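You operate a simulated robot arm through the tools that you are given. There is no shell and no other tool. Be economical: measure what you need, move in short steps, check, and stop when the job is done.

The job below is to be done with a simulated robot arm. You get a single attempt, and the scene is never put back.

TASK
Flatten the bent Merry sign on the warm plate at its printed heat.
Fine: flat lid on till the display says done, no scorching; then heat dial to off and the lid back on the dark grey mat.

It is judged by the outcome, as a careful person would: the job done as asked, and still so three seconds after it is handed in. It fails if anything else is knocked over, pushed out of place, dropped, spilled or broken. A push-on lid holds only when it is set on centred and level and pressed home; a screw cap is set on level and turned clockwise until tight.

THE ROBOT
A 6-joint arm with a two-finger parallel gripper, fixed in place. Base frame: the origin is at the foot of the arm, x ahead of it, y to its left, z up; the work surface is at about z = 0.88. Units: m, degrees, N and s.
With the tool pointing down near the work surface it reaches from about 0.36 to 0.76 m from the base axis. Its first joint turns from -66.0 to 66.0 degrees. Payload 2.45 kg.
Tool frame: the origin (TCP) lies between the finger pads and is the grasp point; the fingertips stand 0.024 m ahead of it; z points along the fingers, y is the line along which they close. The gripper opens to 0.068 m. The fingers are 0.017 m wide and 0.01 m thick; the gripper's body (0.04 by 0.07 m) begins 0.041 m behind the TCP.
Orientation is told as [roll, pitch, yaw] about the base's x, y, z axes, in that order, counted from this pose: with the fingers straight down and closing along the base's y, the tool's x points along the base's -x, its y along +y and its z along -z.

THE INTERFACE
- The arm moves only by the tool step_arm. Its argument "moves" is a list that holds one entry, the list of rows, each a list of 7 numbers: the turn, a rotation vector about the tool's x, y, z in degrees, then the shift along the tool's x, y, z in m, then the gripper command, from -1 (fully open) to 1 (shut), values between in proportion. In form: [[[rx, ry, rz, dx, dy, dz, fingers], ...]]. A call has 1 to 10 rows; each row is the pose to reach, as a shift and turn from the pose commanded when the call began, along the tool's axes at that moment. Each row takes 0.2 s and may step no farther than 0.05 m and 8.6 degrees from the row before; otherwise, or with a gripper value out of range, the whole call is refused. Where a pose cannot be reached the arm comes as near as it can. A force on the tool above 40 N (or 10 N above the force at the start of the call, whichever is more), or a blocked arm, ends the call early, and 0.2 s more pass. The fingers move at their own pace (about 0.108 m/s each) and stop on an object; they squeeze with about 44 N. The grip force told is the motor's: it shows also when the fingers shut on nothing. Time passes only in rows, and 0.2 s behind the last, so rows that repeat a pose let the fingers close. The reply holds the time, the measured pose of the TCP, the force on the tool along the base axes, the opening and the grip force, in the units named above and with some noise, with the torque about the TCP (base axes, N m) and any sound that the robot's microphone picked up.
- Cameras (640 x 400 px; columns grow to the right, rows downward): "scene" is fixed at [0.1753, 0.4248, 1.4587]; the picture's right is [-0.65, -0.76, 0.00], its down [-0.48, 0.41, -0.78] and it looks along [0.59, -0.50, -0.63] (base axes); focal length 254 px, centre (320, 200). "wrist" rides on the gripper at [0.084, 0.011, -0.075] in the tool frame; the picture's right is [-0.13, 0.99, 0.00], its down [-0.60, -0.08, -0.79] and it looks along [-0.79, -0.10, 0.61] (tool axes); focal length 251 px, centre (320, 200).
- camera(camera): a new picture of that camera. The clock stands still meanwhile.
- measure_at(camera, pixels): for up to 12 pixels [column, row] of the newest picture of that camera ("zoom" is the newest enlarged one), the place [x, y, z] in the base frame of the surface seen there, good to about 0.003 m. The clock stands still meanwhile.
- inspect(camera, box): a new picture of the part [left, top, right, bottom] of that camera's present view, enlarged. The clock stands still meanwhile.
- close_job(): hands the job in; it is judged then, once.

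Go step by step. Measure first, check grasps and placings, and put right what went wrong. The budget is 80 turns and 34 pictures, counting those below and the enlarged ones. Unless the task says otherwise, let go and move clear before handing in, and close with one line.

The tools are called by a JSON object that holds its "method" and its "body". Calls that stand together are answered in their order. step_arm: Moves the arm, as the interface text tells. Its arguments: {"type":"object","properties":{"moves":{"type":"array","items":{"type":"array","items":{"type":"array","items":{"type":"number"}}}}},"required":["moves"]} The other tools are called the same way: camera (camera) takes a picture; measure_at (camera, pixels) gives the place of the surface under pixels of a picture; inspect (camera, box) takes an enlarged picture of a part of a camera's view; close_job () hands the job in.

At the start:

```text
time: 0.0
ee_pos: [0.4993, 0.0612, 1.2009]
tcp_rot: [0.0, 0.0, 0.0]
force: [-0.4, -0.5, 0.2]
torque: [-0.04, 0.02, 0.01]
grip_width: 0.068
finger_force: 0.2
```

scene: 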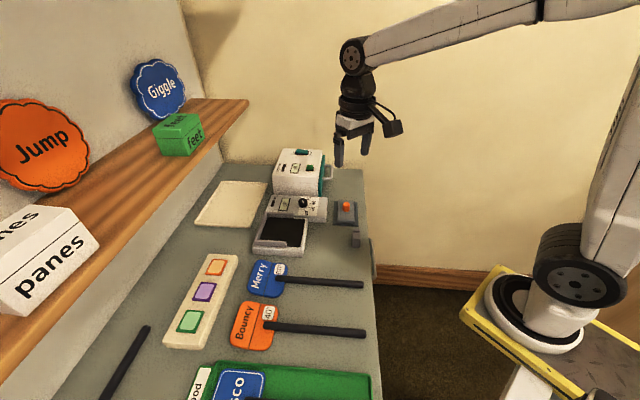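
wrist: 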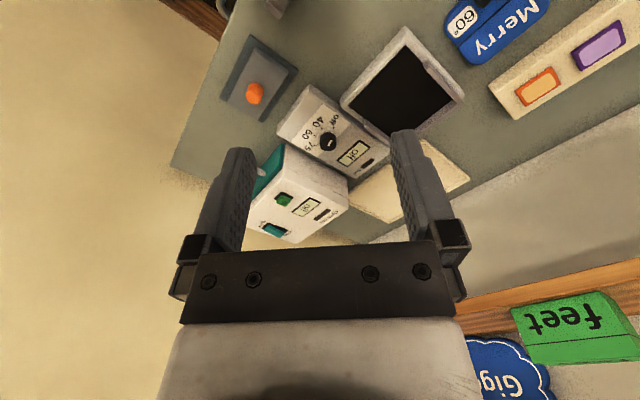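

The scene shows the Merry sign (265,278) with a printed 60° tag, the plate with its dial (303,203), and a grey mat with an orange knob (345,210). I'll zoom in on these.

{"method": "inspect", "body": {"camera": "scene", "box": [230, 140, 390, 240]}}

{"method": "inspect", "body": {"camera": "scene", "box": [220, 240, 380, 340]}}

{"method": "inspect", "body": {"camera": "wrist", "box": [200, 0, 500, 190]}}

{"method": "measure_at", "body": {"camera": "scene", "pixels": [[346, 206], [334, 222], [356, 223], [303, 202], [280, 235], [257, 252], [305, 257], [266, 278], [290, 281], [362, 285], [355, 238], [325, 222]]}}

```text
4.00 times, centred on (310, 190) of scene
```

zoom: 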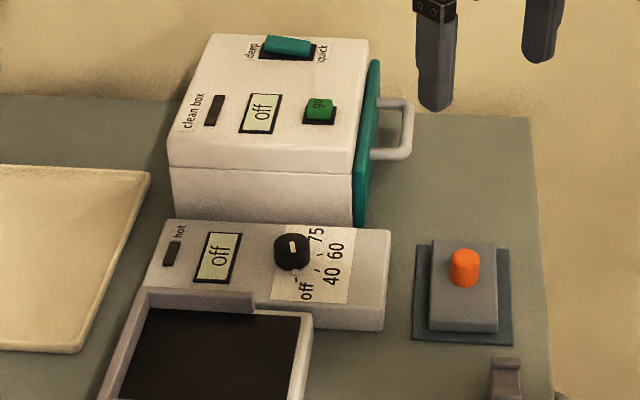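

```text
4.00 times, centred on (300, 290) of scene
```

zoom: 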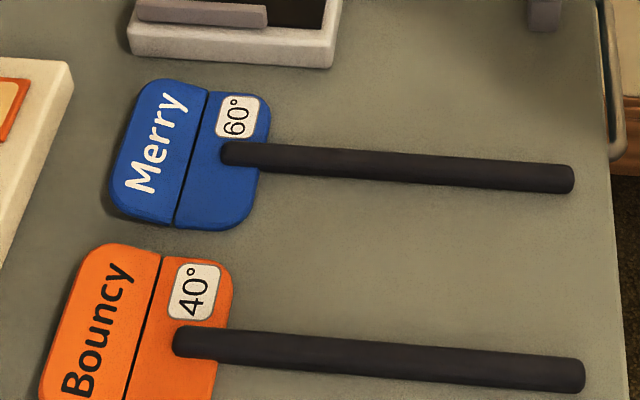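

```text
2.11 times, centred on (350, 95) of wrist
```

zoom: 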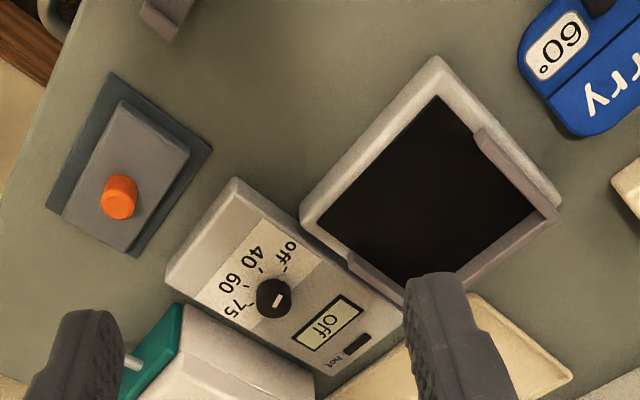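

```text
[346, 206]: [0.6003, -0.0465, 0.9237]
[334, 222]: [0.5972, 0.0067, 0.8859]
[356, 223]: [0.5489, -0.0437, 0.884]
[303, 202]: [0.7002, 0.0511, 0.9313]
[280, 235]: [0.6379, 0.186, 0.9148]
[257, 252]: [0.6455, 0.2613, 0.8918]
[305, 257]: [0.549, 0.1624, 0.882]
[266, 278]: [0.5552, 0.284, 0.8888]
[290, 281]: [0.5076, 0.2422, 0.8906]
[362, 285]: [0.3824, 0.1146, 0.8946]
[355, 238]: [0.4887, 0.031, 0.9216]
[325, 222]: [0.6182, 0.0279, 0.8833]
```

The sign has a crease and its stick runs toward the table edge; the plate has fences on two sides and a small stand sits at (355,238). I'll zoom in on the plate and stand and measure their corners.

{"method": "inspect", "body": {"camera": "scene", "box": [240, 190, 376, 275]}}

```text
4.71 times, centred on (308, 232) of scene
```

zoom: 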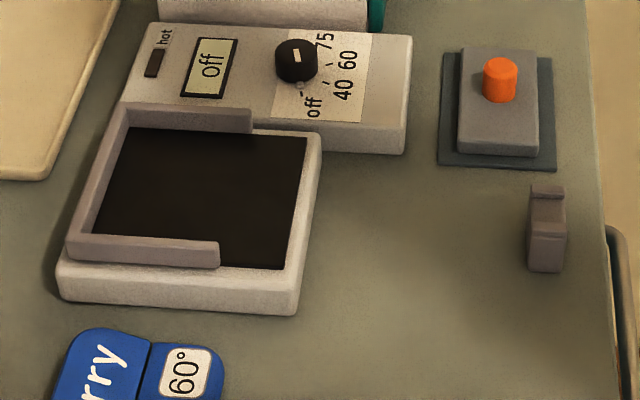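

The plate's tray is a U-shaped fence open toward the stand. I'll measure the corners.

{"method": "measure_at", "body": {"camera": "zoom", "pixels": [[130, 133], [300, 142], [280, 262], [95, 230], [125, 110], [75, 240], [250, 118], [215, 252], [210, 180], [315, 145], [295, 300], [60, 288]]}}

{"method": "measure_at", "body": {"camera": "zoom", "pixels": [[533, 190], [563, 190], [548, 205], [548, 225], [532, 229], [566, 229], [500, 62], [463, 50], [537, 50], [460, 142], [538, 146], [296, 48]]}}

{"method": "inspect", "body": {"camera": "wrist", "box": [200, 0, 360, 100]}}

```text
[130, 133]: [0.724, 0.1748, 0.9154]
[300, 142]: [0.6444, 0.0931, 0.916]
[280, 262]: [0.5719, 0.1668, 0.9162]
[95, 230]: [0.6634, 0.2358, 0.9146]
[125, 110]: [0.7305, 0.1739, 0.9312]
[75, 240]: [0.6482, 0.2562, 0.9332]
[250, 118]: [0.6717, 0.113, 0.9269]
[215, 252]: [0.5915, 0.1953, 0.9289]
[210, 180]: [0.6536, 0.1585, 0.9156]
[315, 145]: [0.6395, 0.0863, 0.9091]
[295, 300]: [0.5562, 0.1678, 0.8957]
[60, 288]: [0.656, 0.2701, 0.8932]
```

```text
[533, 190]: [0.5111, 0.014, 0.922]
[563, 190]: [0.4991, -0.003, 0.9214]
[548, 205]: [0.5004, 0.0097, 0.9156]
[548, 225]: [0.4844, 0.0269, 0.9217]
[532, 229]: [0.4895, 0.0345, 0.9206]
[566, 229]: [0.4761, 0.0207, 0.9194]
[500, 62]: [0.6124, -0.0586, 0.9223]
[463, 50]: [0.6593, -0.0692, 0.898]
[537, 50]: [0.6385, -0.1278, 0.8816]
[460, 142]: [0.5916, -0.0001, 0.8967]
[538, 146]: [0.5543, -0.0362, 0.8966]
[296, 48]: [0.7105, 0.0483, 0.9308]
```

```text
4.00 times, centred on (280, 50) of wrist
```

zoom: 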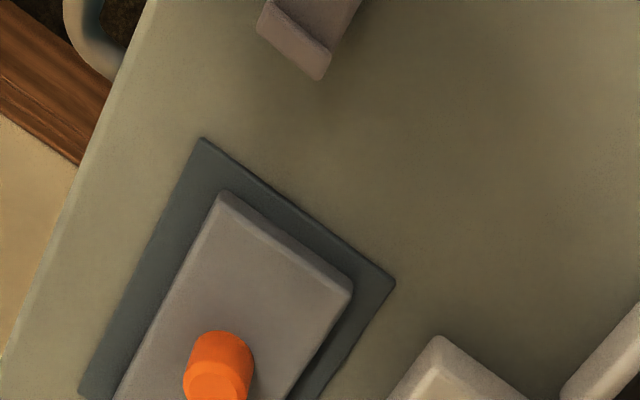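

Plate axes sit about 45° to the base, and the stand lies on the plate's axis. Next I measure the sign and stick.

{"method": "measure_at", "body": {"camera": "scene", "pixels": [[257.5, 261.5], [270, 264], [284, 266], [280, 294], [265, 294.5], [250.5, 290], [278.5, 278], [320, 281], [361, 284.5], [253, 275], [265, 277], [271, 278]]}}

{"method": "measure_at", "body": {"camera": "scene", "pixels": [[300, 279.5], [340, 282.7], [338.5, 200.5], [353.5, 200.5], [338, 219.5], [354, 221], [335, 201], [333.5, 224], [357.5, 225.5], [346, 213], [346, 203.5], [320, 288]]}}

```text
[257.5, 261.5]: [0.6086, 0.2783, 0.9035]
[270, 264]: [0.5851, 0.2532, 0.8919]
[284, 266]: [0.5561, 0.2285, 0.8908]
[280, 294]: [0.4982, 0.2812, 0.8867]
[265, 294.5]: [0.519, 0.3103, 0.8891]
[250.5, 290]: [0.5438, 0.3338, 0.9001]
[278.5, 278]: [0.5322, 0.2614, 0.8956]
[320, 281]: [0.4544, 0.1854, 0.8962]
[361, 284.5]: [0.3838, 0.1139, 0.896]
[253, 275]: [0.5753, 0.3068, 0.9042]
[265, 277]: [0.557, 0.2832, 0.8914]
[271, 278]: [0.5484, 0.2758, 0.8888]
```

```text
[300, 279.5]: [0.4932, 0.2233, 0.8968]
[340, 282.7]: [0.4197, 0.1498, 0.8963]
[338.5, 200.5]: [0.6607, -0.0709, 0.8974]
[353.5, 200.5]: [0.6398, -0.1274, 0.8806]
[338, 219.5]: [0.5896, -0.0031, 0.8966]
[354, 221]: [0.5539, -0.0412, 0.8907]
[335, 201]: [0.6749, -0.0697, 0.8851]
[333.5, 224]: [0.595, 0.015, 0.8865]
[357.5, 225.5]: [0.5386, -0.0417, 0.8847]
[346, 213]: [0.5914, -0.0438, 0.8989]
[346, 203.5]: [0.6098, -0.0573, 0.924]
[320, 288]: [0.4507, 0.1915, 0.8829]
```

The stick lies at about 45°, already parallel to the plate axis. I need the fence gap and lid size more exactly, so I'll zoom in with the wrist camera.

{"method": "inspect", "body": {"camera": "wrist", "box": [325, 15, 485, 145]}}

```text
3.08 times, centred on (405, 80) of wrist
```

zoom: 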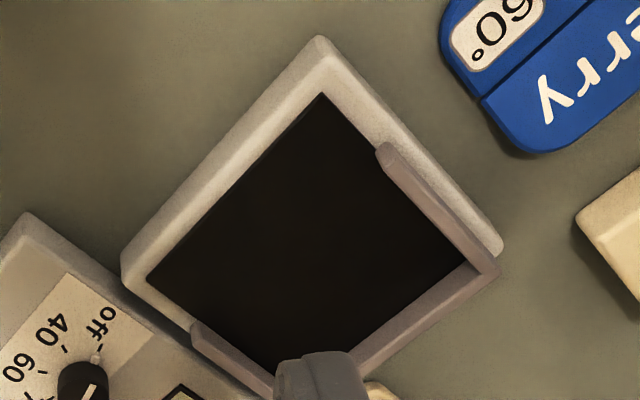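

{"method": "measure_at", "body": {"camera": "zoom", "pixels": [[322, 98], [355, 130], [455, 258], [374, 150], [151, 277], [185, 315], [260, 362], [400, 310], [385, 155], [430, 212], [200, 330], [240, 358]]}}

{"method": "measure_at", "body": {"camera": "zoom", "pixels": [[390, 148], [408, 170], [440, 206], [470, 240], [488, 265], [375, 160], [400, 190], [192, 340], [197, 325], [220, 345], [440, 285], [420, 310]]}}

{"method": "measure_at", "body": {"camera": "wrist", "pixels": [[255.5, 48], [287, 72], [245, 98], [258, 112], [270, 60], [256, 91], [262, 84], [233, 100], [265, 85], [236, 80], [275, 90], [255, 70]]}}

```text
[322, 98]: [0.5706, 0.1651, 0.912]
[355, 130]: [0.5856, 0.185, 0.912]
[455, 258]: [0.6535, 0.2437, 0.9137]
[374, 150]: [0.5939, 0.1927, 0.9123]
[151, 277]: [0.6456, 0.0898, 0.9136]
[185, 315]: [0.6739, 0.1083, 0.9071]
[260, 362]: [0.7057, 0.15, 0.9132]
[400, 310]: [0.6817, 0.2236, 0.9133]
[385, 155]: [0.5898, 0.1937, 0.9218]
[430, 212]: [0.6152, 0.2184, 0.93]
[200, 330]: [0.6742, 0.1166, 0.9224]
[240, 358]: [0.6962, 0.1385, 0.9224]
```

```text
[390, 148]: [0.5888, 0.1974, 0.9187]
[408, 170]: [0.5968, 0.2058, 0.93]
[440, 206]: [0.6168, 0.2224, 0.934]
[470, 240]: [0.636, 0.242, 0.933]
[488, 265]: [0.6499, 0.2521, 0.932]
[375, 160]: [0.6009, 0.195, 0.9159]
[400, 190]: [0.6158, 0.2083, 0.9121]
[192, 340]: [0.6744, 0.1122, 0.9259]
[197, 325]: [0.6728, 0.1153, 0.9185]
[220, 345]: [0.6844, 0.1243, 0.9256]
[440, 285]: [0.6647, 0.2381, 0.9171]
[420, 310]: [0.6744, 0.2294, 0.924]
```

```text
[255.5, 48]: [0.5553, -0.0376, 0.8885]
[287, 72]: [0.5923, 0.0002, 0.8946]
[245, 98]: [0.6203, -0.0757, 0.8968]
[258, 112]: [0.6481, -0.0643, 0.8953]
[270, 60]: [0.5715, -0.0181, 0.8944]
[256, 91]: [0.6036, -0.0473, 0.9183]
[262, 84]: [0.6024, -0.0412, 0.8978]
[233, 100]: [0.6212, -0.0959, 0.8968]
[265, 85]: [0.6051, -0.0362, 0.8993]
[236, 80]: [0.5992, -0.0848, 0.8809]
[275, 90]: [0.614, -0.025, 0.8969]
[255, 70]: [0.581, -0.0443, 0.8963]
```

Using s = x+y and c = y−x, the fence gap is about 0.112 m, centred at c ≈ -0.4775, with the back fence at s ≈ 0.905. The sign needs only a shift across (Δc ≈ -0.2075). I'll yaw +45° and move above the stick.

{"method": "step_arm", "body": {"moves": [[[0, 0, -7.5, 0.0032, 0.0248, 0.0333, -1], [0, 0, -15, 0.0064, 0.0496, 0.0667, -1], [0, 0, -22.5, 0.0096, 0.0744, 0.1, -1], [0, 0, -30, 0.0128, 0.0992, 0.1333, -1], [0, 0, -37.5, 0.016, 0.124, 0.1667, -1], [0, 0, -45, 0.0193, 0.1488, 0.2, -1], [0, 0, -45, 0.0193, 0.1488, 0.2, -1]]]}}

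{"method": "camera", "body": {"camera": "wrist"}}

```text
time: 1.6
ee_pos: [0.4775, 0.2099, 1.0015]
tcp_rot: [-0.1, 0.0, 45.1]
force: [-0.1, -0.1, 0.5]
torque: [0.02, 0.03, 0.03]
grip_width: 0.0678
finger_force: 0.0
```

```text
25 pictures are left
```

wrist: 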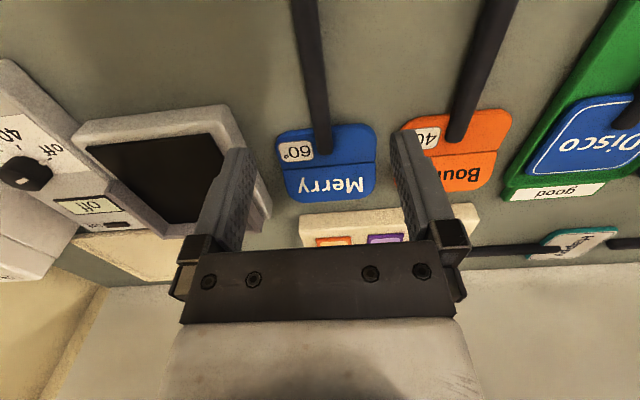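

The pose is good. I'll check the stick line and its distance to the Bouncy stick from this closer view.

{"method": "measure_at", "body": {"camera": "wrist", "pixels": [[304, 20], [309, 60], [316, 100], [322, 140], [478, 60], [300, 186], [340, 188], [286, 150], [370, 148], [328, 160], [330, 200], [400, 50]]}}

```text
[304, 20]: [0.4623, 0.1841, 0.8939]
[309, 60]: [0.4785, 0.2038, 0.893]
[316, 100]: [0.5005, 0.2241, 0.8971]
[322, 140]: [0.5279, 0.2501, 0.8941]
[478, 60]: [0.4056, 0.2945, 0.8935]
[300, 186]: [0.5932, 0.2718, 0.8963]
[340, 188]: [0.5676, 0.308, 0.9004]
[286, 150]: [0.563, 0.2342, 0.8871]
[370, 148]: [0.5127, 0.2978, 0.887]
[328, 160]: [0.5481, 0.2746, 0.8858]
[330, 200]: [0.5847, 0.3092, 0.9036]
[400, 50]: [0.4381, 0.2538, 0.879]
```

Averaging the two views puts the stick at c ≈ -0.274. I'll descend with the fingers partly open, then close.

{"method": "step_arm", "body": {"moves": [[[0, 0, 0, 0, -0.0045, 0.04, -0.3], [0, 0, 0, 0, -0.0045, 0.075, -0.3], [0, 0, 0, 0, -0.0045, 0.0935, -0.3], [0, 0, 0, 0, -0.0045, 0.0935, -0.3], [0, 0, 0, 0, -0.0045, 0.0935, 1], [0, 0, 0, 0, -0.0045, 0.0935, 1], [0, 0, 0, 0, -0.0045, 0.0935, 1]]]}}

```text
time: 3.2
ee_pos: [0.4837, 0.2034, 0.9084]
tcp_rot: [0.0, 0.0, 45.1]
force: [0.0, 0.4, -0.1]
torque: [0.01, 0.05, -0.01]
grip_width: 0.015
finger_force: 33.8
```

The stick is held (width 0.015). I'll lift 6 cm and look.

{"method": "step_arm", "body": {"moves": [[[0, 0, 0, 0, 0, -0.02, 1], [0, 0, 0, 0, 0, -0.04, 1], [0, 0, 0, 0, 0, -0.08, 1], [0, 0, 0, 0, 0, -0.08, 1]]]}}

{"method": "camera", "body": {"camera": "scene"}}

```text
time: 4.2
ee_pos: [0.4828, 0.2046, 0.9892]
tcp_rot: [0.0, 0.0, 45.0]
force: [-0.6, 0.6, -0.2]
torque: [-0.02, 0.02, -0.01]
grip_width: 0.0148
finger_force: 34.3
```

```text
24 pictures are left
```

scene: 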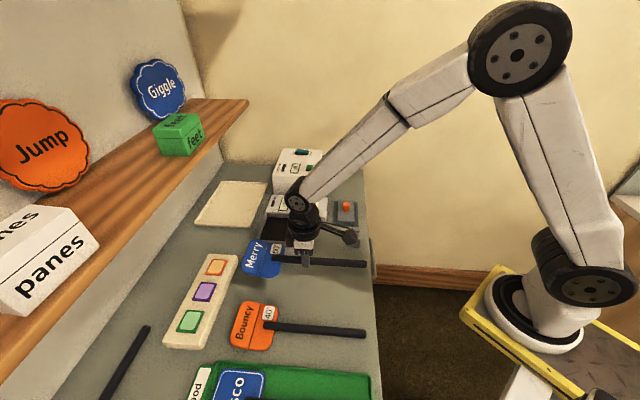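

The sign is lifted and level. I'll move across to above the plate.

{"method": "step_arm", "body": {"moves": [[[0, 0, 0, 0, -0.035, 0, 1], [0, 0, 0, 0, -0.07, 0, 1], [0, 0, 0, 0, -0.105, 0, 1], [0, 0, 0, 0, -0.141, 0, 1], [0, 0, 0, 0, -0.141, 0, 1], [0, 0, 0, 0, -0.141, 0, 1]]]}}

{"method": "camera", "body": {"camera": "wrist"}}

{"method": "inspect", "body": {"camera": "scene", "box": [240, 180, 376, 265]}}

```text
time: 5.6
ee_pos: [0.5808, 0.1053, 0.9889]
tcp_rot: [0.1, 0.0, 45.0]
force: [0.8, 0.7, -0.6]
torque: [0.0, 0.03, -0.02]
grip_width: 0.015
finger_force: 34.3
```

```text
23 pictures are left
```

wrist: 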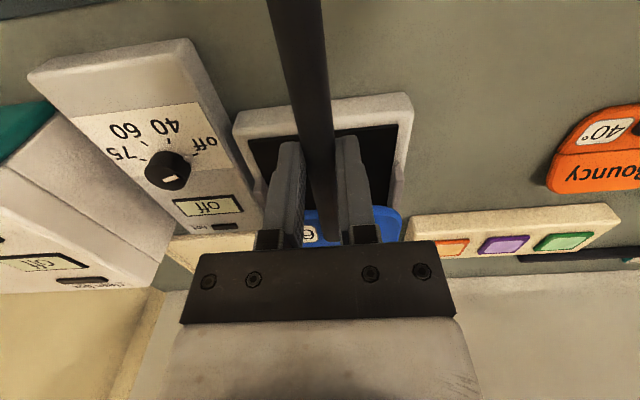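

```text
4.71 times, centred on (308, 222) of scene
```

zoom: 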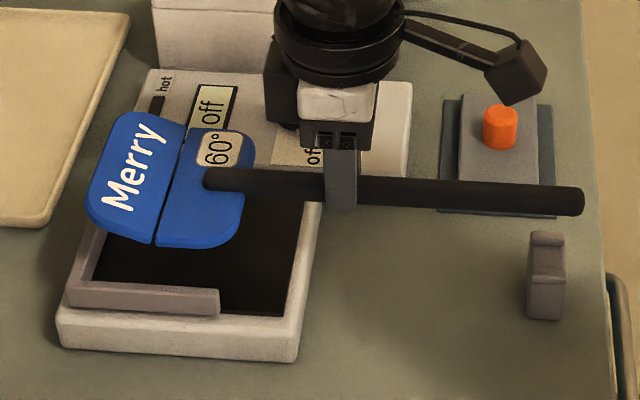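

I'll measure the held sign's position before lowering.

{"method": "measure_at", "body": {"camera": "zoom", "pixels": [[140, 122], [98, 172], [95, 218], [120, 168], [165, 238], [250, 150], [238, 225], [214, 178], [300, 185], [450, 190], [575, 198], [540, 248]]}}

```text
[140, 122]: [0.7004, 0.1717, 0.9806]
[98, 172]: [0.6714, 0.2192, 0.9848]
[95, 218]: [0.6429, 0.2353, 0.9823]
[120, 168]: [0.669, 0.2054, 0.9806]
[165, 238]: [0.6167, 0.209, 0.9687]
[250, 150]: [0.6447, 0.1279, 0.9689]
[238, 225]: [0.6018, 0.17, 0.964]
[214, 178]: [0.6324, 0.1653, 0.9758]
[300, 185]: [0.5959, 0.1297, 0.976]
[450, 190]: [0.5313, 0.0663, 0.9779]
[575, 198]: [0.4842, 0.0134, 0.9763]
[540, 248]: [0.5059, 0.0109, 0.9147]
```

The stick lines up with the stand and the sign is inside the fences (left edge s ≈ 0.89, back fence 0.905). I'll lower it.

{"method": "step_arm", "body": {"moves": [[[0, 0, 0, 0, -0.001, 0.02, 1], [0, 0, 0, 0, -0.001, 0.035, 1], [0, 0, 0, 0, -0.001, 0.042, 1], [0, 0, 0, 0, -0.001, 0.045, 1], [0, 0, 0, 0, -0.001, 0.045, 1]]]}}

{"method": "inspect", "body": {"camera": "scene", "box": [240, 180, 376, 265]}}

```text
time: 6.8
ee_pos: [0.5836, 0.1065, 0.942]
tcp_rot: [0.0, 0.0, 45.0]
force: [0.2, 0.5, -0.7]
torque: [-0.02, 0.04, -0.01]
grip_width: 0.015
finger_force: 34.4
```

```text
4.71 times, centred on (308, 222) of scene
```

zoom: 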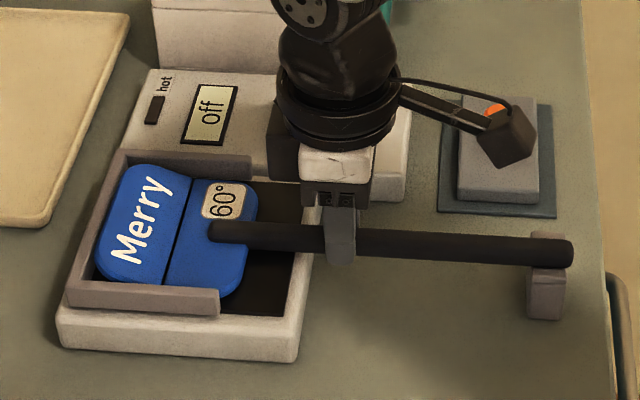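

The sign sits between the fences with its stick over the stand, but there is no contact force yet. I'll lower it a little more.

{"method": "step_arm", "body": {"moves": [[[0, 0, 0, 0, 0, 0.001, 1], [0, 0, 0, 0, 0, 0.002, 1], [0, 0, 0, 0, 0, 0.002, 1]]]}}

```text
time: 7.6
ee_pos: [0.5845, 0.1057, 0.941]
tcp_rot: [-0.2, -0.1, 45.1]
force: [-6.1, 4.0, 22.7]
torque: [-0.23, 0.43, 0.0]
grip_width: 0.0151
finger_force: 34.0
```

Contact is made at about 23 N. I'll ease up 1 mm, open part way, and lift clear.

{"method": "step_arm", "body": {"moves": [[[0, 0, 0, 0, 0, -0.001, 1], [0, 0, 0, 0, 0, -0.001, 0.2], [0, 0, 0, 0, 0, -0.001, -0.3], [0, 0, 0, 0, 0, -0.001, -0.3], [0, 0, 0, 0, 0, -0.03, -0.3], [0, 0, 0, 0, 0, -0.07, -0.3], [0, 0, 0, 0, 0, -0.11, -0.3]]]}}

{"method": "inspect", "body": {"camera": "scene", "box": [240, 180, 376, 265]}}

{"method": "camera", "body": {"camera": "wrist"}}

```text
time: 9.2
ee_pos: [0.5829, 0.105, 1.0508]
tcp_rot: [0.0, 0.1, 45.0]
force: [-0.8, -0.8, -0.4]
torque: [-0.01, 0.02, -0.03]
grip_width: 0.0442
finger_force: 0.0
```

```text
4.71 times, centred on (308, 222) of scene
```

zoom: 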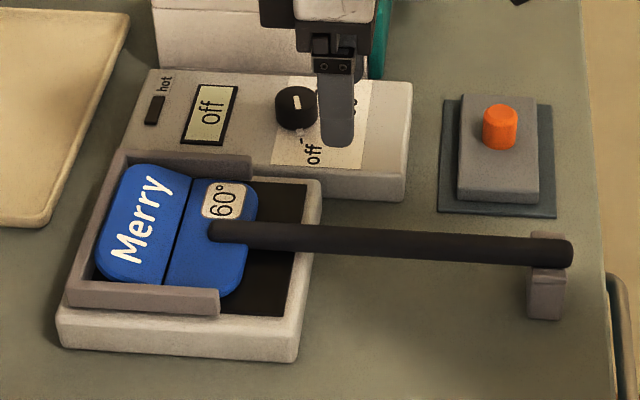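

```text
19 pictures are left
```

wrist: 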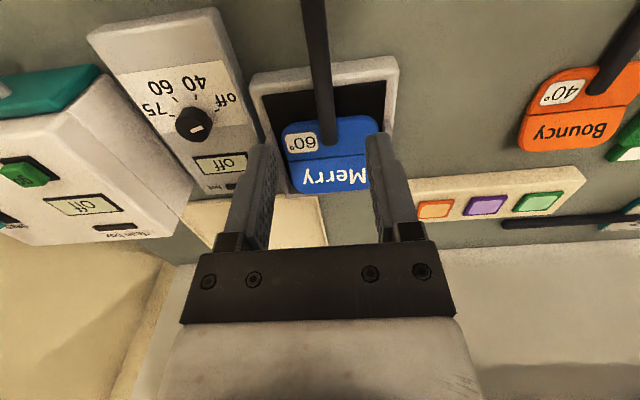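

The sign rests squarely inside the fences with its stick on the stand. Now I'll measure the lid knob, the sign as placed, and the dial.

{"method": "measure_at", "body": {"camera": "zoom", "pixels": [[500, 110], [490, 110], [511, 110], [500, 140], [465, 97], [537, 97], [460, 192], [538, 197], [296, 97], [296, 103], [296, 125], [280, 105]]}}

{"method": "measure_at", "body": {"camera": "wrist", "pixels": [[194, 125], [197, 129], [180, 127], [211, 125], [229, 97], [201, 85], [160, 87], [150, 108], [325, 130], [330, 155], [285, 140], [378, 130]]}}

{"method": "inspect", "body": {"camera": "wrist", "box": [130, 60, 260, 180]}}

```text
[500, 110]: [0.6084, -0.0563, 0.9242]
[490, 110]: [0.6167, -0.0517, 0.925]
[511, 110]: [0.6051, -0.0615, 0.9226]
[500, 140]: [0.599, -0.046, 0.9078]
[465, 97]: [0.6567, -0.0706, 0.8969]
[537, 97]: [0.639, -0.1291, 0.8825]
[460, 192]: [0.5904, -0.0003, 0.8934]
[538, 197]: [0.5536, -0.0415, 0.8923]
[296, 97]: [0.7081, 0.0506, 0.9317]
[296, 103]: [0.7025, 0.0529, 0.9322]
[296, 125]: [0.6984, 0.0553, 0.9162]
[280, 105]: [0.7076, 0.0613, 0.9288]
```

```text
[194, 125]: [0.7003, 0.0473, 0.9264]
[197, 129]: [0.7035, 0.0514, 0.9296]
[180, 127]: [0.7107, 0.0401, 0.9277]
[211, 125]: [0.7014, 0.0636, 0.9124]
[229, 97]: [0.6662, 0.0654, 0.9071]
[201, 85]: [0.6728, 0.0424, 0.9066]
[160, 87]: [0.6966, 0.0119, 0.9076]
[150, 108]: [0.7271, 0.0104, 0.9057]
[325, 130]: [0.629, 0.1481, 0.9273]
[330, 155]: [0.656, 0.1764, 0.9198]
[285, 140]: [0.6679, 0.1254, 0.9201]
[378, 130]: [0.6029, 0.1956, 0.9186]
```

```text
3.33 times, centred on (195, 120) of wrist
```

zoom: 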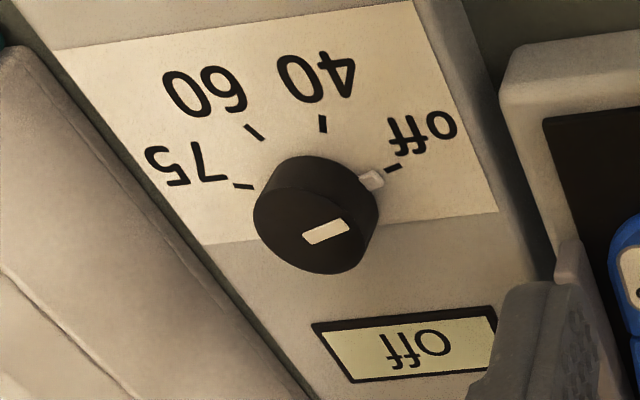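

The dial pointer is at "off", with ticks for 40, 60 and 75. I'll do the lid first, moving above its knob at about (0.607, -0.056).

{"method": "step_arm", "body": {"moves": [[[0, 0, 0, 0.0242, -0.0327, 0, -0.3], [0, 0, 0, 0.0484, -0.0654, 0, -0.3], [0, 0, 0, 0.0727, -0.0981, 0, -0.3], [0, 0, 0, 0.0969, -0.1308, 0, -0.3], [0, 0, 0, 0.0969, -0.1308, 0.04, -0.3], [0, 0, 0, 0.0969, -0.1308, 0.06, -0.3], [0, 0, 0, 0.0969, -0.1308, 0.06, -0.3]]]}}

{"method": "camera", "body": {"camera": "wrist"}}

```text
time: 10.8
ee_pos: [0.6063, -0.0588, 0.9905]
tcp_rot: [0.0, -0.1, 45.0]
force: [0.6, -1.3, -0.2]
torque: [-0.03, 0.0, 0.01]
grip_width: 0.0442
finger_force: 0.1
```

```text
17 pictures are left
```

wrist: 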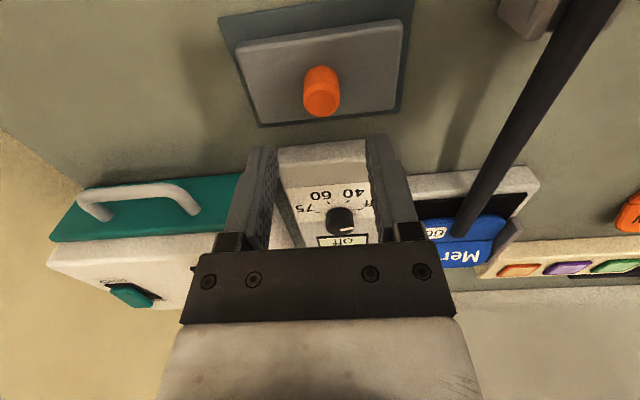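

I'll measure the knob and lid edges from this view.

{"method": "measure_at", "body": {"camera": "wrist", "pixels": [[321, 95], [310, 95], [333, 95], [321, 72], [238, 57], [400, 24], [397, 104], [260, 120], [237, 80], [399, 60], [322, 112], [320, 40]]}}

```text
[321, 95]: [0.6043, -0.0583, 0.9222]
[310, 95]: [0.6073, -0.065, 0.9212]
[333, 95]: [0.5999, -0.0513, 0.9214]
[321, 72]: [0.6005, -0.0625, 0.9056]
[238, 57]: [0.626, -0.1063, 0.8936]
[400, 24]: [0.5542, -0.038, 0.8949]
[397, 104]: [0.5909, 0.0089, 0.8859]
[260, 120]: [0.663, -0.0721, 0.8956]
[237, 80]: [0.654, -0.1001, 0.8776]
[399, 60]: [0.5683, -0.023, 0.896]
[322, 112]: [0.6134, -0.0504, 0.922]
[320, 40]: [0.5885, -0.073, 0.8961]
```

The TCP is centred on the knob (c ≈ -0.664). I'll descend and grip it.

{"method": "step_arm", "body": {"moves": [[[0, 0, 0, -0.002, 0.0005, 0.035, -0.3], [0, 0, 0, -0.002, 0.0005, 0.055, -0.3], [0, 0, 0, -0.002, 0.0005, 0.0645, -0.3], [0, 0, 0, -0.002, 0.0005, 0.0645, -0.3], [0, 0, 0, -0.002, 0.0005, 0.0645, 1], [0, 0, 0, -0.002, 0.0005, 0.0645, 1], [0, 0, 0, -0.002, 0.0005, 0.0645, 1]]]}}

```text
time: 12.4
ee_pos: [0.6072, -0.0542, 0.9263]
tcp_rot: [-0.1, 0.1, 45.1]
force: [1.8, -0.6, -0.2]
torque: [0.01, -0.1, -0.02]
grip_width: 0.0228
finger_force: 39.8
```

The lid knob is gripped. I'll lift it 9 cm and carry it over the plate.

{"method": "step_arm", "body": {"moves": [[[0, 0, 0, 0, 0, -0.02, 1], [0, 0, 0, 0, 0, -0.055, 1], [0, 0, 0, 0, 0, -0.09, 1], [0, 0, 0, -0.035, 0.0218, -0.09, 1], [0, 0, 0, -0.07, 0.0437, -0.09, 1], [0, 0, 0, -0.105, 0.0655, -0.09, 1], [0, 0, 0, -0.14, 0.0873, -0.09, 1], [0, 0, 0, -0.175, 0.1092, -0.09, 1], [0, 0, 0, -0.21, 0.131, -0.09, 1], [0, 0, 0, -0.21, 0.131, -0.09, 1]]]}}

{"method": "inspect", "body": {"camera": "scene", "box": [240, 170, 376, 255]}}

```text
time: 14.6
ee_pos: [0.6646, 0.1876, 1.0184]
tcp_rot: [0.0, 0.0, 45.0]
force: [0.6, -0.6, -3.4]
torque: [0.05, -0.02, 0.0]
grip_width: 0.023
finger_force: 39.2
```

```text
4.71 times, centred on (308, 212) of scene
```

zoom: 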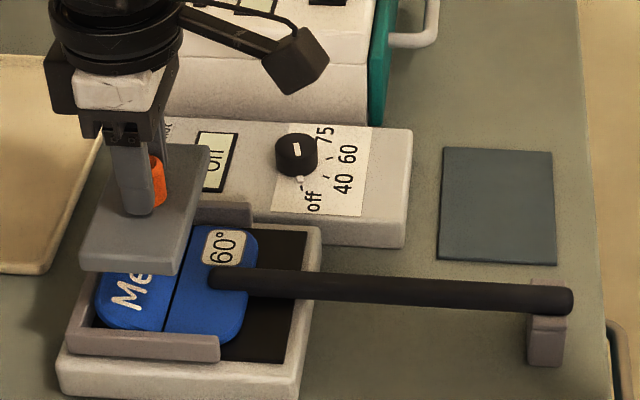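

The lid hangs level above the sign. I'll measure its corners for alignment.

{"method": "measure_at", "body": {"camera": "zoom", "pixels": [[85, 250], [176, 260], [205, 150], [130, 255], [190, 205], [213, 278], [125, 350], [215, 345]]}}

```text
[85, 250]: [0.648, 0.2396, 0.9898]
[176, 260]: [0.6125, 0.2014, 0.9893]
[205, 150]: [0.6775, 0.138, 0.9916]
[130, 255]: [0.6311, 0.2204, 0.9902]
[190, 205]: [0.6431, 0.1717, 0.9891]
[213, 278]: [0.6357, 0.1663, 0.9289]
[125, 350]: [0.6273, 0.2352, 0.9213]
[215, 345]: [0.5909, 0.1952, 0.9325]
```

The lid clears both fences and the stick end (lid edge s ≈ 0.8145, stick 0.802). I'll lower it toward contact.

{"method": "step_arm", "body": {"moves": [[[0, 0, 0, 0, -0.0015, 0.02, 1], [0, 0, 0, 0, -0.0015, 0.034, 1], [0, 0, 0, 0, -0.0015, 0.04, 1], [0, 0, 0, 0, -0.0015, 0.043, 1], [0, 0, 0, 0, -0.0015, 0.043, 1]]]}}

```text
time: 15.8
ee_pos: [0.6657, 0.187, 0.9732]
tcp_rot: [0.0, 0.0, 45.0]
force: [0.3, -0.2, -2.1]
torque: [0.0, -0.04, 0.01]
grip_width: 0.023
finger_force: 38.9
```

{"method": "step_arm", "body": {"moves": [[[0, 0, 0, 0, 0, 0.002, 1], [0, 0, 0, 0, 0, 0.004, 1], [0, 0, 0, 0, 0, 0.004, 1]]]}}

{"method": "inspect", "body": {"camera": "scene", "box": [240, 180, 320, 230]}}

```text
time: 16.6
ee_pos: [0.6652, 0.1864, 0.9686]
tcp_rot: [0.1, 0.0, 45.1]
force: [0.0, -0.6, -2.8]
torque: [-0.02, -0.02, 0.01]
grip_width: 0.0227
finger_force: 38.9
```

```text
8.00 times, centred on (280, 205) of scene
```

zoom: 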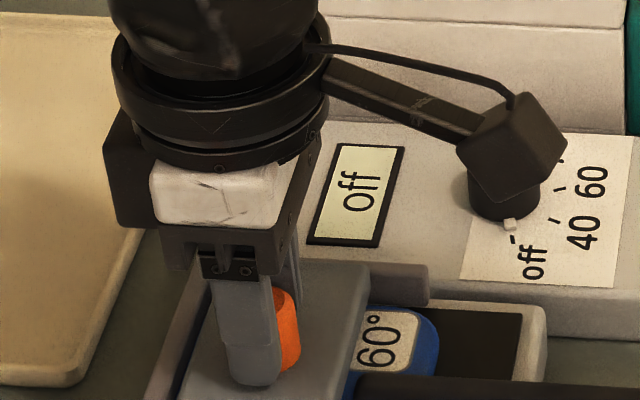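

Still no contact, as the force is only the lid's weight. I'll continue lowering.

{"method": "step_arm", "body": {"moves": [[[0, 0, 0, 0, 0, 0.002, 1], [0, 0, 0, 0, 0, 0.004, 1], [0, 0, 0, 0, 0, 0.004, 1]]]}}

```text
time: 17.4
ee_pos: [0.6649, 0.186, 0.9652]
tcp_rot: [0.0, 0.1, 45.0]
force: [-0.1, 0.2, -1.5]
torque: [0.04, -0.01, 0.01]
grip_width: 0.0226
finger_force: 39.4
```

{"method": "step_arm", "body": {"moves": [[[0, 0, 0, 0, 0, 0.001, 1], [0, 0, 0, 0, 0, 0.002, 1], [0, 0, 0, 0, 0, 0.003, 1], [0, 0, 0, 0, 0, 0.003, 1]]]}}

```text
time: 18.4
ee_pos: [0.6671, 0.1854, 0.9629]
tcp_rot: [-0.1, -0.1, 45.0]
force: [-4.3, 0.0, 10.4]
torque: [-0.09, 0.19, 0.02]
grip_width: 0.0229
finger_force: 38.7
```

Contact at z ≈ 0.963, which matches the lid lying flat on the sign. I'll release and rise.

{"method": "step_arm", "body": {"moves": [[[0, 0, 0, 0, 0, -0.0005, 0.2], [0, 0, 0, 0, 0, -0.0005, -0.3], [0, 0, 0, 0, 0, -0.0005, -0.3], [0, 0, 0, 0, 0, -0.03, -0.3], [0, 0, 0, 0, 0, -0.07, -0.3], [0, 0, 0, 0, 0, -0.1, -0.3]]]}}

{"method": "inspect", "body": {"camera": "scene", "box": [240, 170, 376, 255]}}

```text
time: 19.8
ee_pos: [0.6653, 0.182, 1.0645]
tcp_rot: [0.0, 0.1, 45.1]
force: [0.6, 0.3, -0.4]
torque: [-0.04, -0.01, 0.0]
grip_width: 0.0442
finger_force: 0.1
```

```text
4.71 times, centred on (308, 212) of scene
```

zoom: 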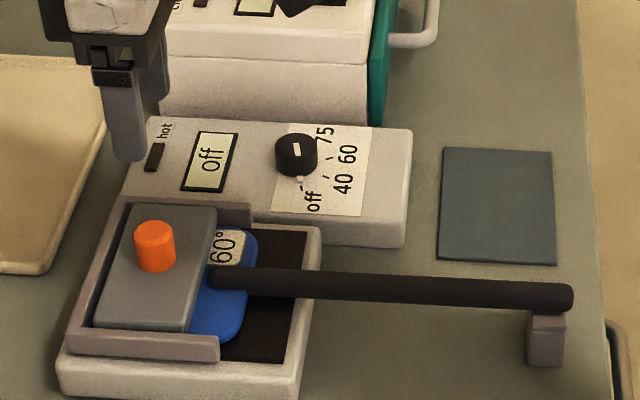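

The lid sits level on the sign. Before going to the dial, I'll check the knob, ticks and the neighbouring box height.

{"method": "measure_at", "body": {"camera": "zoom", "pixels": [[296, 150], [296, 142], [299, 180], [302, 188], [327, 176], [332, 157], [319, 141], [360, 60], [200, 60], [365, 110], [250, 110], [390, 40]]}}

{"method": "step_arm", "body": {"moves": [[[0, 0, 0, 0.0163, -0.0304, 0, -0.3], [0, 0, 0, 0.0325, -0.0608, 0, -0.3], [0, 0, 0, 0.0488, -0.0912, 0, -0.3], [0, 0, 0, 0.065, -0.1216, 0, -0.3], [0, 0, 0, 0.065, -0.1216, 0, -0.3]]]}}

{"method": "camera", "body": {"camera": "wrist"}}

```text
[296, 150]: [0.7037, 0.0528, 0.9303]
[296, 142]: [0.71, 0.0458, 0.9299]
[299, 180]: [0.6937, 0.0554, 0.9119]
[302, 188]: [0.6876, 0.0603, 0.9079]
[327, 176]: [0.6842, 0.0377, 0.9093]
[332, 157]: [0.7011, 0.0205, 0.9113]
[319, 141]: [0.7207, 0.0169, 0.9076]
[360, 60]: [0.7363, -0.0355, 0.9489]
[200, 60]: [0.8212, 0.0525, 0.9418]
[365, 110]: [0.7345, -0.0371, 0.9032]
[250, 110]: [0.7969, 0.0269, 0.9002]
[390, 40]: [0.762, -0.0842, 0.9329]
```

```text
time: 21.0
ee_pos: [0.7054, 0.0504, 1.0662]
tcp_rot: [0.0, 0.0, 45.0]
force: [-0.9, -0.2, 0.2]
torque: [0.0, -0.02, -0.03]
grip_width: 0.0442
finger_force: 0.1
```

```text
13 pictures are left
```

wrist: 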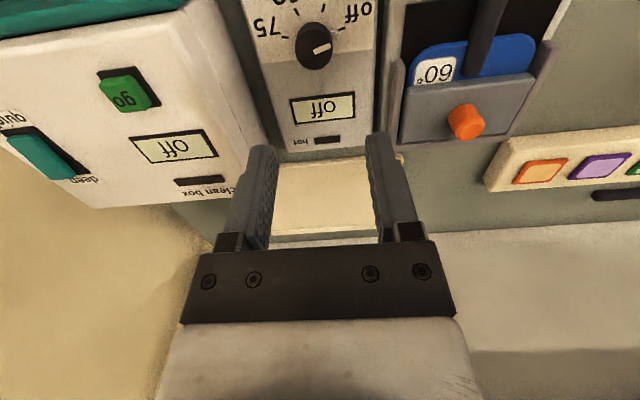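

The box edge is about 8 cm from the dial, so there's room to work. I'll zoom the wrist view on the dial and measure it.

{"method": "inspect", "body": {"camera": "wrist", "box": [250, 0, 390, 88]}}

```text
4.55 times, centred on (320, 44) of wrist
```

zoom: 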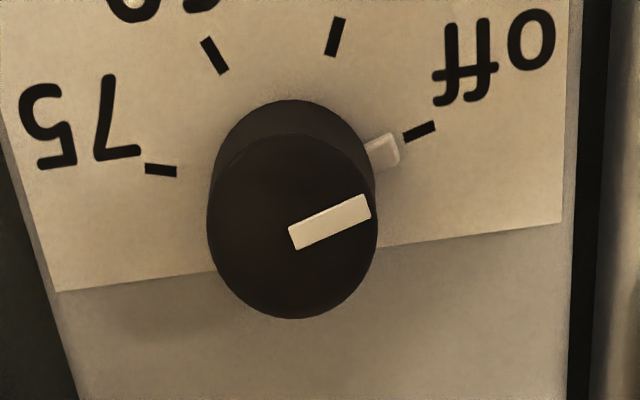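

{"method": "measure_at", "body": {"camera": "zoom", "pixels": [[293, 228], [215, 228], [370, 228], [293, 150], [293, 305], [420, 131], [335, 38], [215, 56], [162, 170], [292, 240], [390, 150], [365, 207]]}}

```text
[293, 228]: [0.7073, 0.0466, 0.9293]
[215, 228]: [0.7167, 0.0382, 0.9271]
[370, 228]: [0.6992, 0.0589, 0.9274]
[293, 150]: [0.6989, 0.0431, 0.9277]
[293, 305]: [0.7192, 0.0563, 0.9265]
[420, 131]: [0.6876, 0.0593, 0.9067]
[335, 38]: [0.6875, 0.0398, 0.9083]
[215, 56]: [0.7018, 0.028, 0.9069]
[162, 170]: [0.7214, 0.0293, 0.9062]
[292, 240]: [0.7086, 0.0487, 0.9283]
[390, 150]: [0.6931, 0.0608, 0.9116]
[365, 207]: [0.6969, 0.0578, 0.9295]
```

Tick bearings from the dial centre (0.708, 0.0485) are about 152° for off, 203° for 40, 253° for 60 and 305° for 75. So off to 60 is about 100° counter-clockwise. I'll pre-turn the hand to yaw -50° so the turn ends near +50°.

{"method": "step_arm", "body": {"moves": [[[0, 0, 8.5, 0, -0.0028, 0, -0.2], [0, 0, 17, 0, -0.0028, 0, -0.2], [0, 0, 25.5, 0, -0.0028, 0, -0.2], [0, 0, 34, 0, -0.0028, 0, -0.2], [0, 0, 42.5, 0, -0.0028, 0, -0.2], [0, 0, 51, 0, -0.0028, 0, -0.2], [0, 0, 59.5, 0, -0.0028, 0, -0.2], [0, 0, 68, 0, -0.0028, 0, -0.2], [0, 0, 76.5, 0, -0.0028, 0, -0.2], [0, 0, 85, 0, -0.0028, 0, -0.2]]]}}

{"method": "step_arm", "body": {"moves": [[[0, 0, 5, 0, 0, 0.02, -0.2], [0, 0, 10, 0, 0, 0.04, -0.2], [0, 0, 10, 0, 0, 0.08, -0.2], [0, 0, 10, 0, 0, 0.1, -0.2], [0, 0, 10, 0, 0, 0.1, -0.2]]]}}

{"method": "inspect", "body": {"camera": "scene", "box": [260, 170, 356, 230]}}

```text
time: 23.2
ee_pos: [0.7081, 0.0514, 1.063]
tcp_rot: [0.1, 0.1, -40.2]
force: [0.3, -1.6, 0.0]
torque: [0.0, 0.0, -0.01]
grip_width: 0.0406
finger_force: 0.1
```

```text
time: 24.4
ee_pos: [0.7073, 0.0511, 0.9603]
tcp_rot: [0.1, 0.0, -49.9]
force: [0.2, 0.4, -0.8]
torque: [0.02, 0.0, 0.0]
grip_width: 0.0408
finger_force: 0.0
```

```text
6.67 times, centred on (308, 200) of scene
```

zoom: 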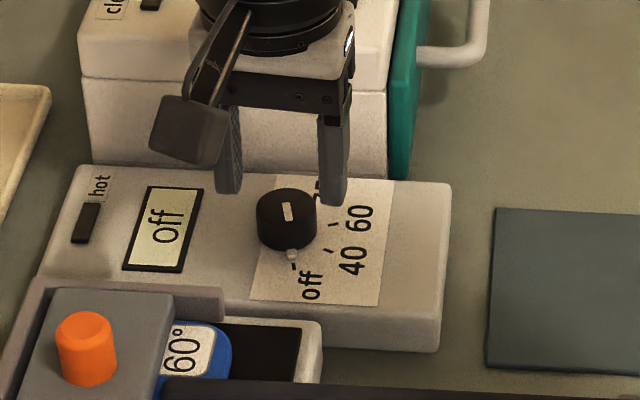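

The fingertips straddle the knob, just above it. I'll descend 2 cm and grip.

{"method": "step_arm", "body": {"moves": [[[0, 0, 0, 0, 0, 0.01, -0.2], [0, 0, 0, 0, 0, 0.019, -0.2], [0, 0, 0, 0, 0, 0.019, -0.2], [0, 0, 0, 0, 0, 0.019, 1], [0, 0, 0, 0, 0, 0.019, 1], [0, 0, 0, 0, 0, 0.019, 1]]]}}

```text
time: 25.8
ee_pos: [0.7074, 0.0501, 0.9429]
tcp_rot: [-0.2, 0.1, -50.0]
force: [-13.6, -11.1, 4.2]
torque: [-0.09, 0.57, -0.05]
grip_width: 0.0288
finger_force: 42.9
```

The knob is gripped (0.029), with a side force of about 17 N along the closing line. I'll shift 1.5 mm to relieve it.

{"method": "step_arm", "body": {"moves": [[[0, 0, 0, 0, -0.001, 0, 1], [0, 0, 0, 0, -0.0015, 0, 1]]]}}

```text
time: 26.4
ee_pos: [0.7063, 0.0489, 0.9422]
tcp_rot: [0.1, 0.0, -50.0]
force: [-3.7, -9.7, -2.6]
torque: [0.43, 0.61, -0.01]
grip_width: 0.0288
finger_force: 43.2
```

Force has dropped. I'll begin the turn counter-clockwise, 50° first, toward 40.

{"method": "step_arm", "body": {"moves": [[[0, 0, -5, -0.0006, -0.0005, 0, 1], [0, 0, -12, -0.0006, -0.0005, 0, 1], [0, 0, -20, -0.0006, -0.0005, 0, 1], [0, 0, -28, -0.0006, -0.0005, 0, 1], [0, 0, -36, -0.0006, -0.0005, 0, 1], [0, 0, -43, -0.0006, -0.0005, 0, 1], [0, 0, -50, -0.0006, -0.0005, 0, 1]]]}}

{"method": "inspect", "body": {"camera": "scene", "box": [260, 170, 356, 230]}}

```text
time: 28.0
ee_pos: [0.7071, 0.0475, 0.9435]
tcp_rot: [-0.2, 0.2, 0.2]
force: [-0.9, -25.9, -13.6]
torque: [-0.63, -0.55, -0.11]
grip_width: 0.0289
finger_force: 42.3
```

```text
6.67 times, centred on (308, 200) of scene
```

zoom: 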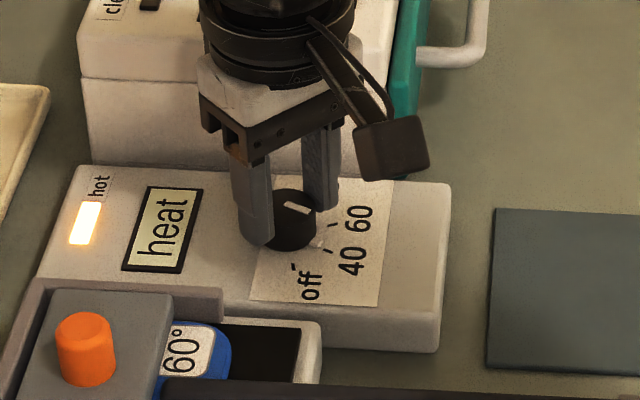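

The display reads "heat", the hot lamp is on, and the pointer bump (320,243) is near 40. I'll continue another 50°, easing the side force with -2 mm in y.

{"method": "step_arm", "body": {"moves": [[[0, 0, 0, 0, -0.002, 0.0005, 1], [0, 0, -8, 0, -0.002, 0.0005, 1], [0, 0, -16, 0, -0.002, 0.0005, 1], [0, 0, -24, 0, -0.002, 0.0005, 1], [0, 0, -32, 0, -0.002, 0.0005, 1], [0, 0, -40, 0, -0.002, 0.0005, 1], [0, 0, -46, 0, -0.002, 0.0005, 1], [0, 0, -51, 0, -0.002, 0.0005, 1]]]}}

{"method": "inspect", "body": {"camera": "scene", "box": [260, 170, 356, 230]}}

```text
time: 29.8
ee_pos: [0.7088, 0.0449, 0.9439]
tcp_rot: [-0.2, 0.1, 51.0]
force: [3.6, -24.6, -10.5]
torque: [-0.92, 0.31, -0.1]
grip_width: 0.0292
finger_force: 42.8
```

```text
6.67 times, centred on (308, 200) of scene
```

zoom: 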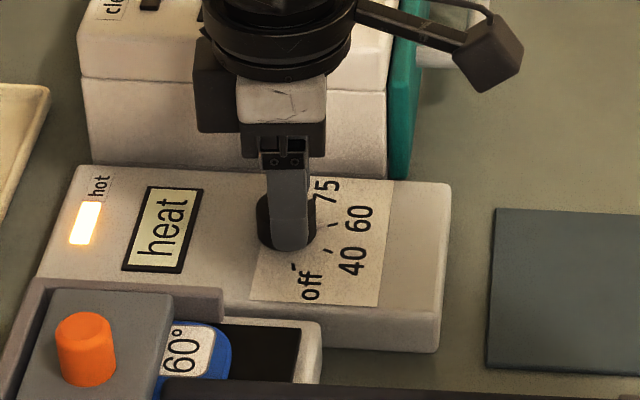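

The bump is hidden behind the finger. I'll release, rise a bit, and check where the pointer stopped.

{"method": "step_arm", "body": {"moves": [[[0, 0, 0, 0, 0, 0, 0.0], [0, 0, 0, 0, 0, 0, -0.2], [0, 0, 0, 0, 0, 0, -0.2], [0, 0, 0, 0, 0, -0.03, -0.2], [0, 0, 0, 0, 0, -0.06, -0.2]]]}}

{"method": "inspect", "body": {"camera": "scene", "box": [260, 170, 356, 230]}}

```text
time: 31.0
ee_pos: [0.7074, 0.0485, 1.0024]
tcp_rot: [0.0, 0.0, 51.0]
force: [0.1, 0.4, 0.8]
torque: [0.02, -0.02, 0.0]
grip_width: 0.0408
finger_force: 0.1
```

```text
6.67 times, centred on (308, 200) of scene
```

zoom: 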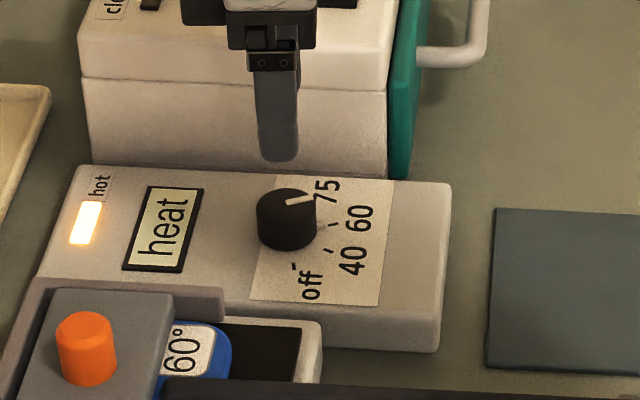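

The bump is near the 60 tick. I'll look closer to check alignment.

{"method": "inspect", "body": {"camera": "scene", "box": [294, 192, 322, 210]}}

```text
16.00 times, centred on (308, 201) of scene
```

zoom: 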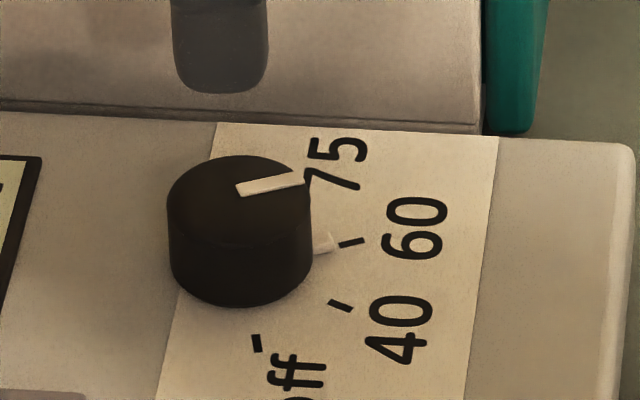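

The pointer bump (325,243) lines up with the 60 tick (350,242). I'll wait here just above the dial and listen for sounds.

{"method": "step_arm", "body": {"moves": [[[0, 0, 0, 0, 0, 0.01, -0.2], [0, 0, 0, 0, 0, 0.02, -0.2], [0, 0, 0, 0, 0, 0.03, -0.2], [0, 0, 0, 0, 0, 0.03, -0.2], [0, 0, 0, 0, 0, 0.03, -0.2], [0, 0, 0, 0, 0, 0.03, -0.2], [0, 0, 0, 0, 0, 0.03, -0.2], [0, 0, 0, 0, 0, 0.03, -0.2], [0, 0, 0, 0, 0, 0.03, -0.2], [0, 0, 0, 0, 0, 0.03, -0.2]]]}}

{"method": "step_arm", "body": {"moves": [[[0, 0, 0, 0, 0, 0, -0.2], [0, 0, 0, 0, 0, 0, -0.2], [0, 0, 0, 0, 0, 0, -0.2], [0, 0, 0, 0, 0, 0, -0.2], [0, 0, 0, 0, 0, 0, -0.2], [0, 0, 0, 0, 0, 0, -0.2], [0, 0, 0, 0, 0, 0, -0.2], [0, 0, 0, 0, 0, 0, -0.2], [0, 0, 0, 0, 0, 0, -0.2], [0, 0, 0, 0, 0, 0, -0.2]]]}}

{"method": "inspect", "body": {"camera": "scene", "box": [260, 170, 356, 230]}}

```text
time: 33.2
ee_pos: [0.7068, 0.0482, 0.9722]
tcp_rot: [0.0, 0.1, 51.0]
force: [0.0, -0.2, -0.9]
torque: [0.01, 0.0, -0.02]
grip_width: 0.0409
finger_force: 0.0
```

```text
time: 35.4
ee_pos: [0.7059, 0.0485, 0.9726]
tcp_rot: [0.0, 0.1, 51.0]
force: [0.5, -0.2, 0.4]
torque: [0.0, -0.01, -0.03]
grip_width: 0.0409
finger_force: 0.0
```

```text
6.67 times, centred on (308, 200) of scene
```

zoom: 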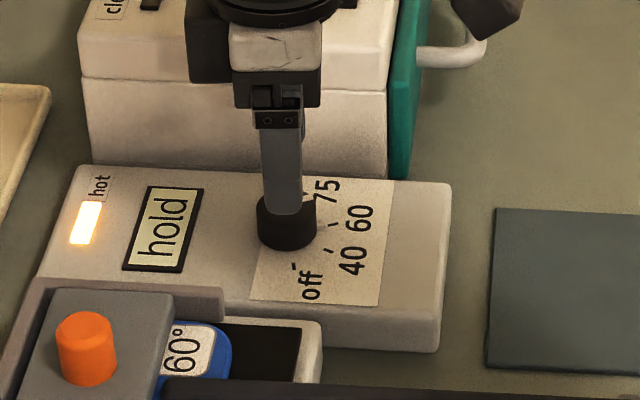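

The display now says "hold", so I'll keep waiting.

{"method": "step_arm", "body": {"moves": [[[0, 0, 0, 0, 0, 0, -0.2], [0, 0, 0, 0, 0, 0, -0.2], [0, 0, 0, 0, 0, 0, -0.2], [0, 0, 0, 0, 0, 0, -0.2], [0, 0, 0, 0, 0, 0, -0.2], [0, 0, 0, 0, 0, 0, -0.2], [0, 0, 0, 0, 0, 0, -0.2], [0, 0, 0, 0, 0, 0, -0.2], [0, 0, 0, 0, 0, 0, -0.2], [0, 0, 0, 0, 0, 0, -0.2]]]}}

{"method": "step_arm", "body": {"moves": [[[0, 0, 0, 0, 0, 0, -0.2], [0, 0, 0, 0, 0, 0, -0.2], [0, 0, 0, 0, 0, 0, -0.2], [0, 0, 0, 0, 0, 0, -0.2], [0, 0, 0, 0, 0, 0, -0.2], [0, 0, 0, 0, 0, 0, -0.2], [0, 0, 0, 0, 0, 0, -0.2], [0, 0, 0, 0, 0, 0, -0.2], [0, 0, 0, 0, 0, 0, -0.2], [0, 0, 0, 0, 0, 0, -0.2]]]}}

{"method": "inspect", "body": {"camera": "scene", "box": [260, 170, 356, 230]}}

```text
time: 37.6
ee_pos: [0.706, 0.0482, 0.9726]
tcp_rot: [0.0, 0.0, 51.0]
force: [0.2, 1.2, 0.5]
torque: [-0.01, 0.0, 0.02]
grip_width: 0.041
finger_force: 0.1
```

```text
time: 39.8
ee_pos: [0.7057, 0.0486, 0.9722]
tcp_rot: [0.0, -0.1, 51.1]
force: [0.1, 1.3, 0.4]
torque: [-0.03, -0.01, 0.03]
grip_width: 0.0409
finger_force: 0.0
```

```text
6.67 times, centred on (308, 200) of scene
```

zoom: 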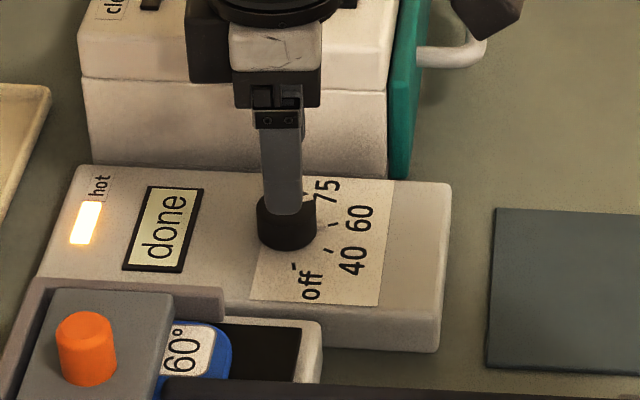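

The display says "done", so I'm turning the dial back to off now: descend and grip, then rotate -101°.

{"method": "step_arm", "body": {"moves": [[[0, 0, 0, 0, -0.0005, 0.015, -0.2], [0, 0, 0, 0, -0.0005, 0.0295, -0.2], [0, 0, 0, 0, -0.0005, 0.0295, 0.5], [0, 0, 0, 0, -0.0005, 0.0295, 1], [0, 0, 0, 0, -0.0005, 0.0295, 1]]]}}

{"method": "step_arm", "body": {"moves": [[[0, 0, 8, 0, 0, 0, 1], [0, 0, 16, 0, 0, 0, 1], [0, 0, 24, 0, 0, 0, 1], [0, 0, 32, 0, 0, 0, 1], [0, 0, 40, 0, 0, 0, 1], [0, 0, 48, 0, 0, 0, 1]]]}}

```text
time: 41.0
ee_pos: [0.7078, 0.0454, 0.9433]
tcp_rot: [-0.3, -0.3, 51.0]
force: [16.3, -11.9, -1.8]
torque: [0.19, -0.91, -0.04]
grip_width: 0.0292
finger_force: 43.0
```

```text
time: 42.4
ee_pos: [0.7079, 0.0471, 0.9424]
tcp_rot: [0.0, -0.1, 3.0]
force: [6.7, -14.6, 1.1]
torque: [-0.39, -1.14, -0.04]
grip_width: 0.029
finger_force: 42.9
```

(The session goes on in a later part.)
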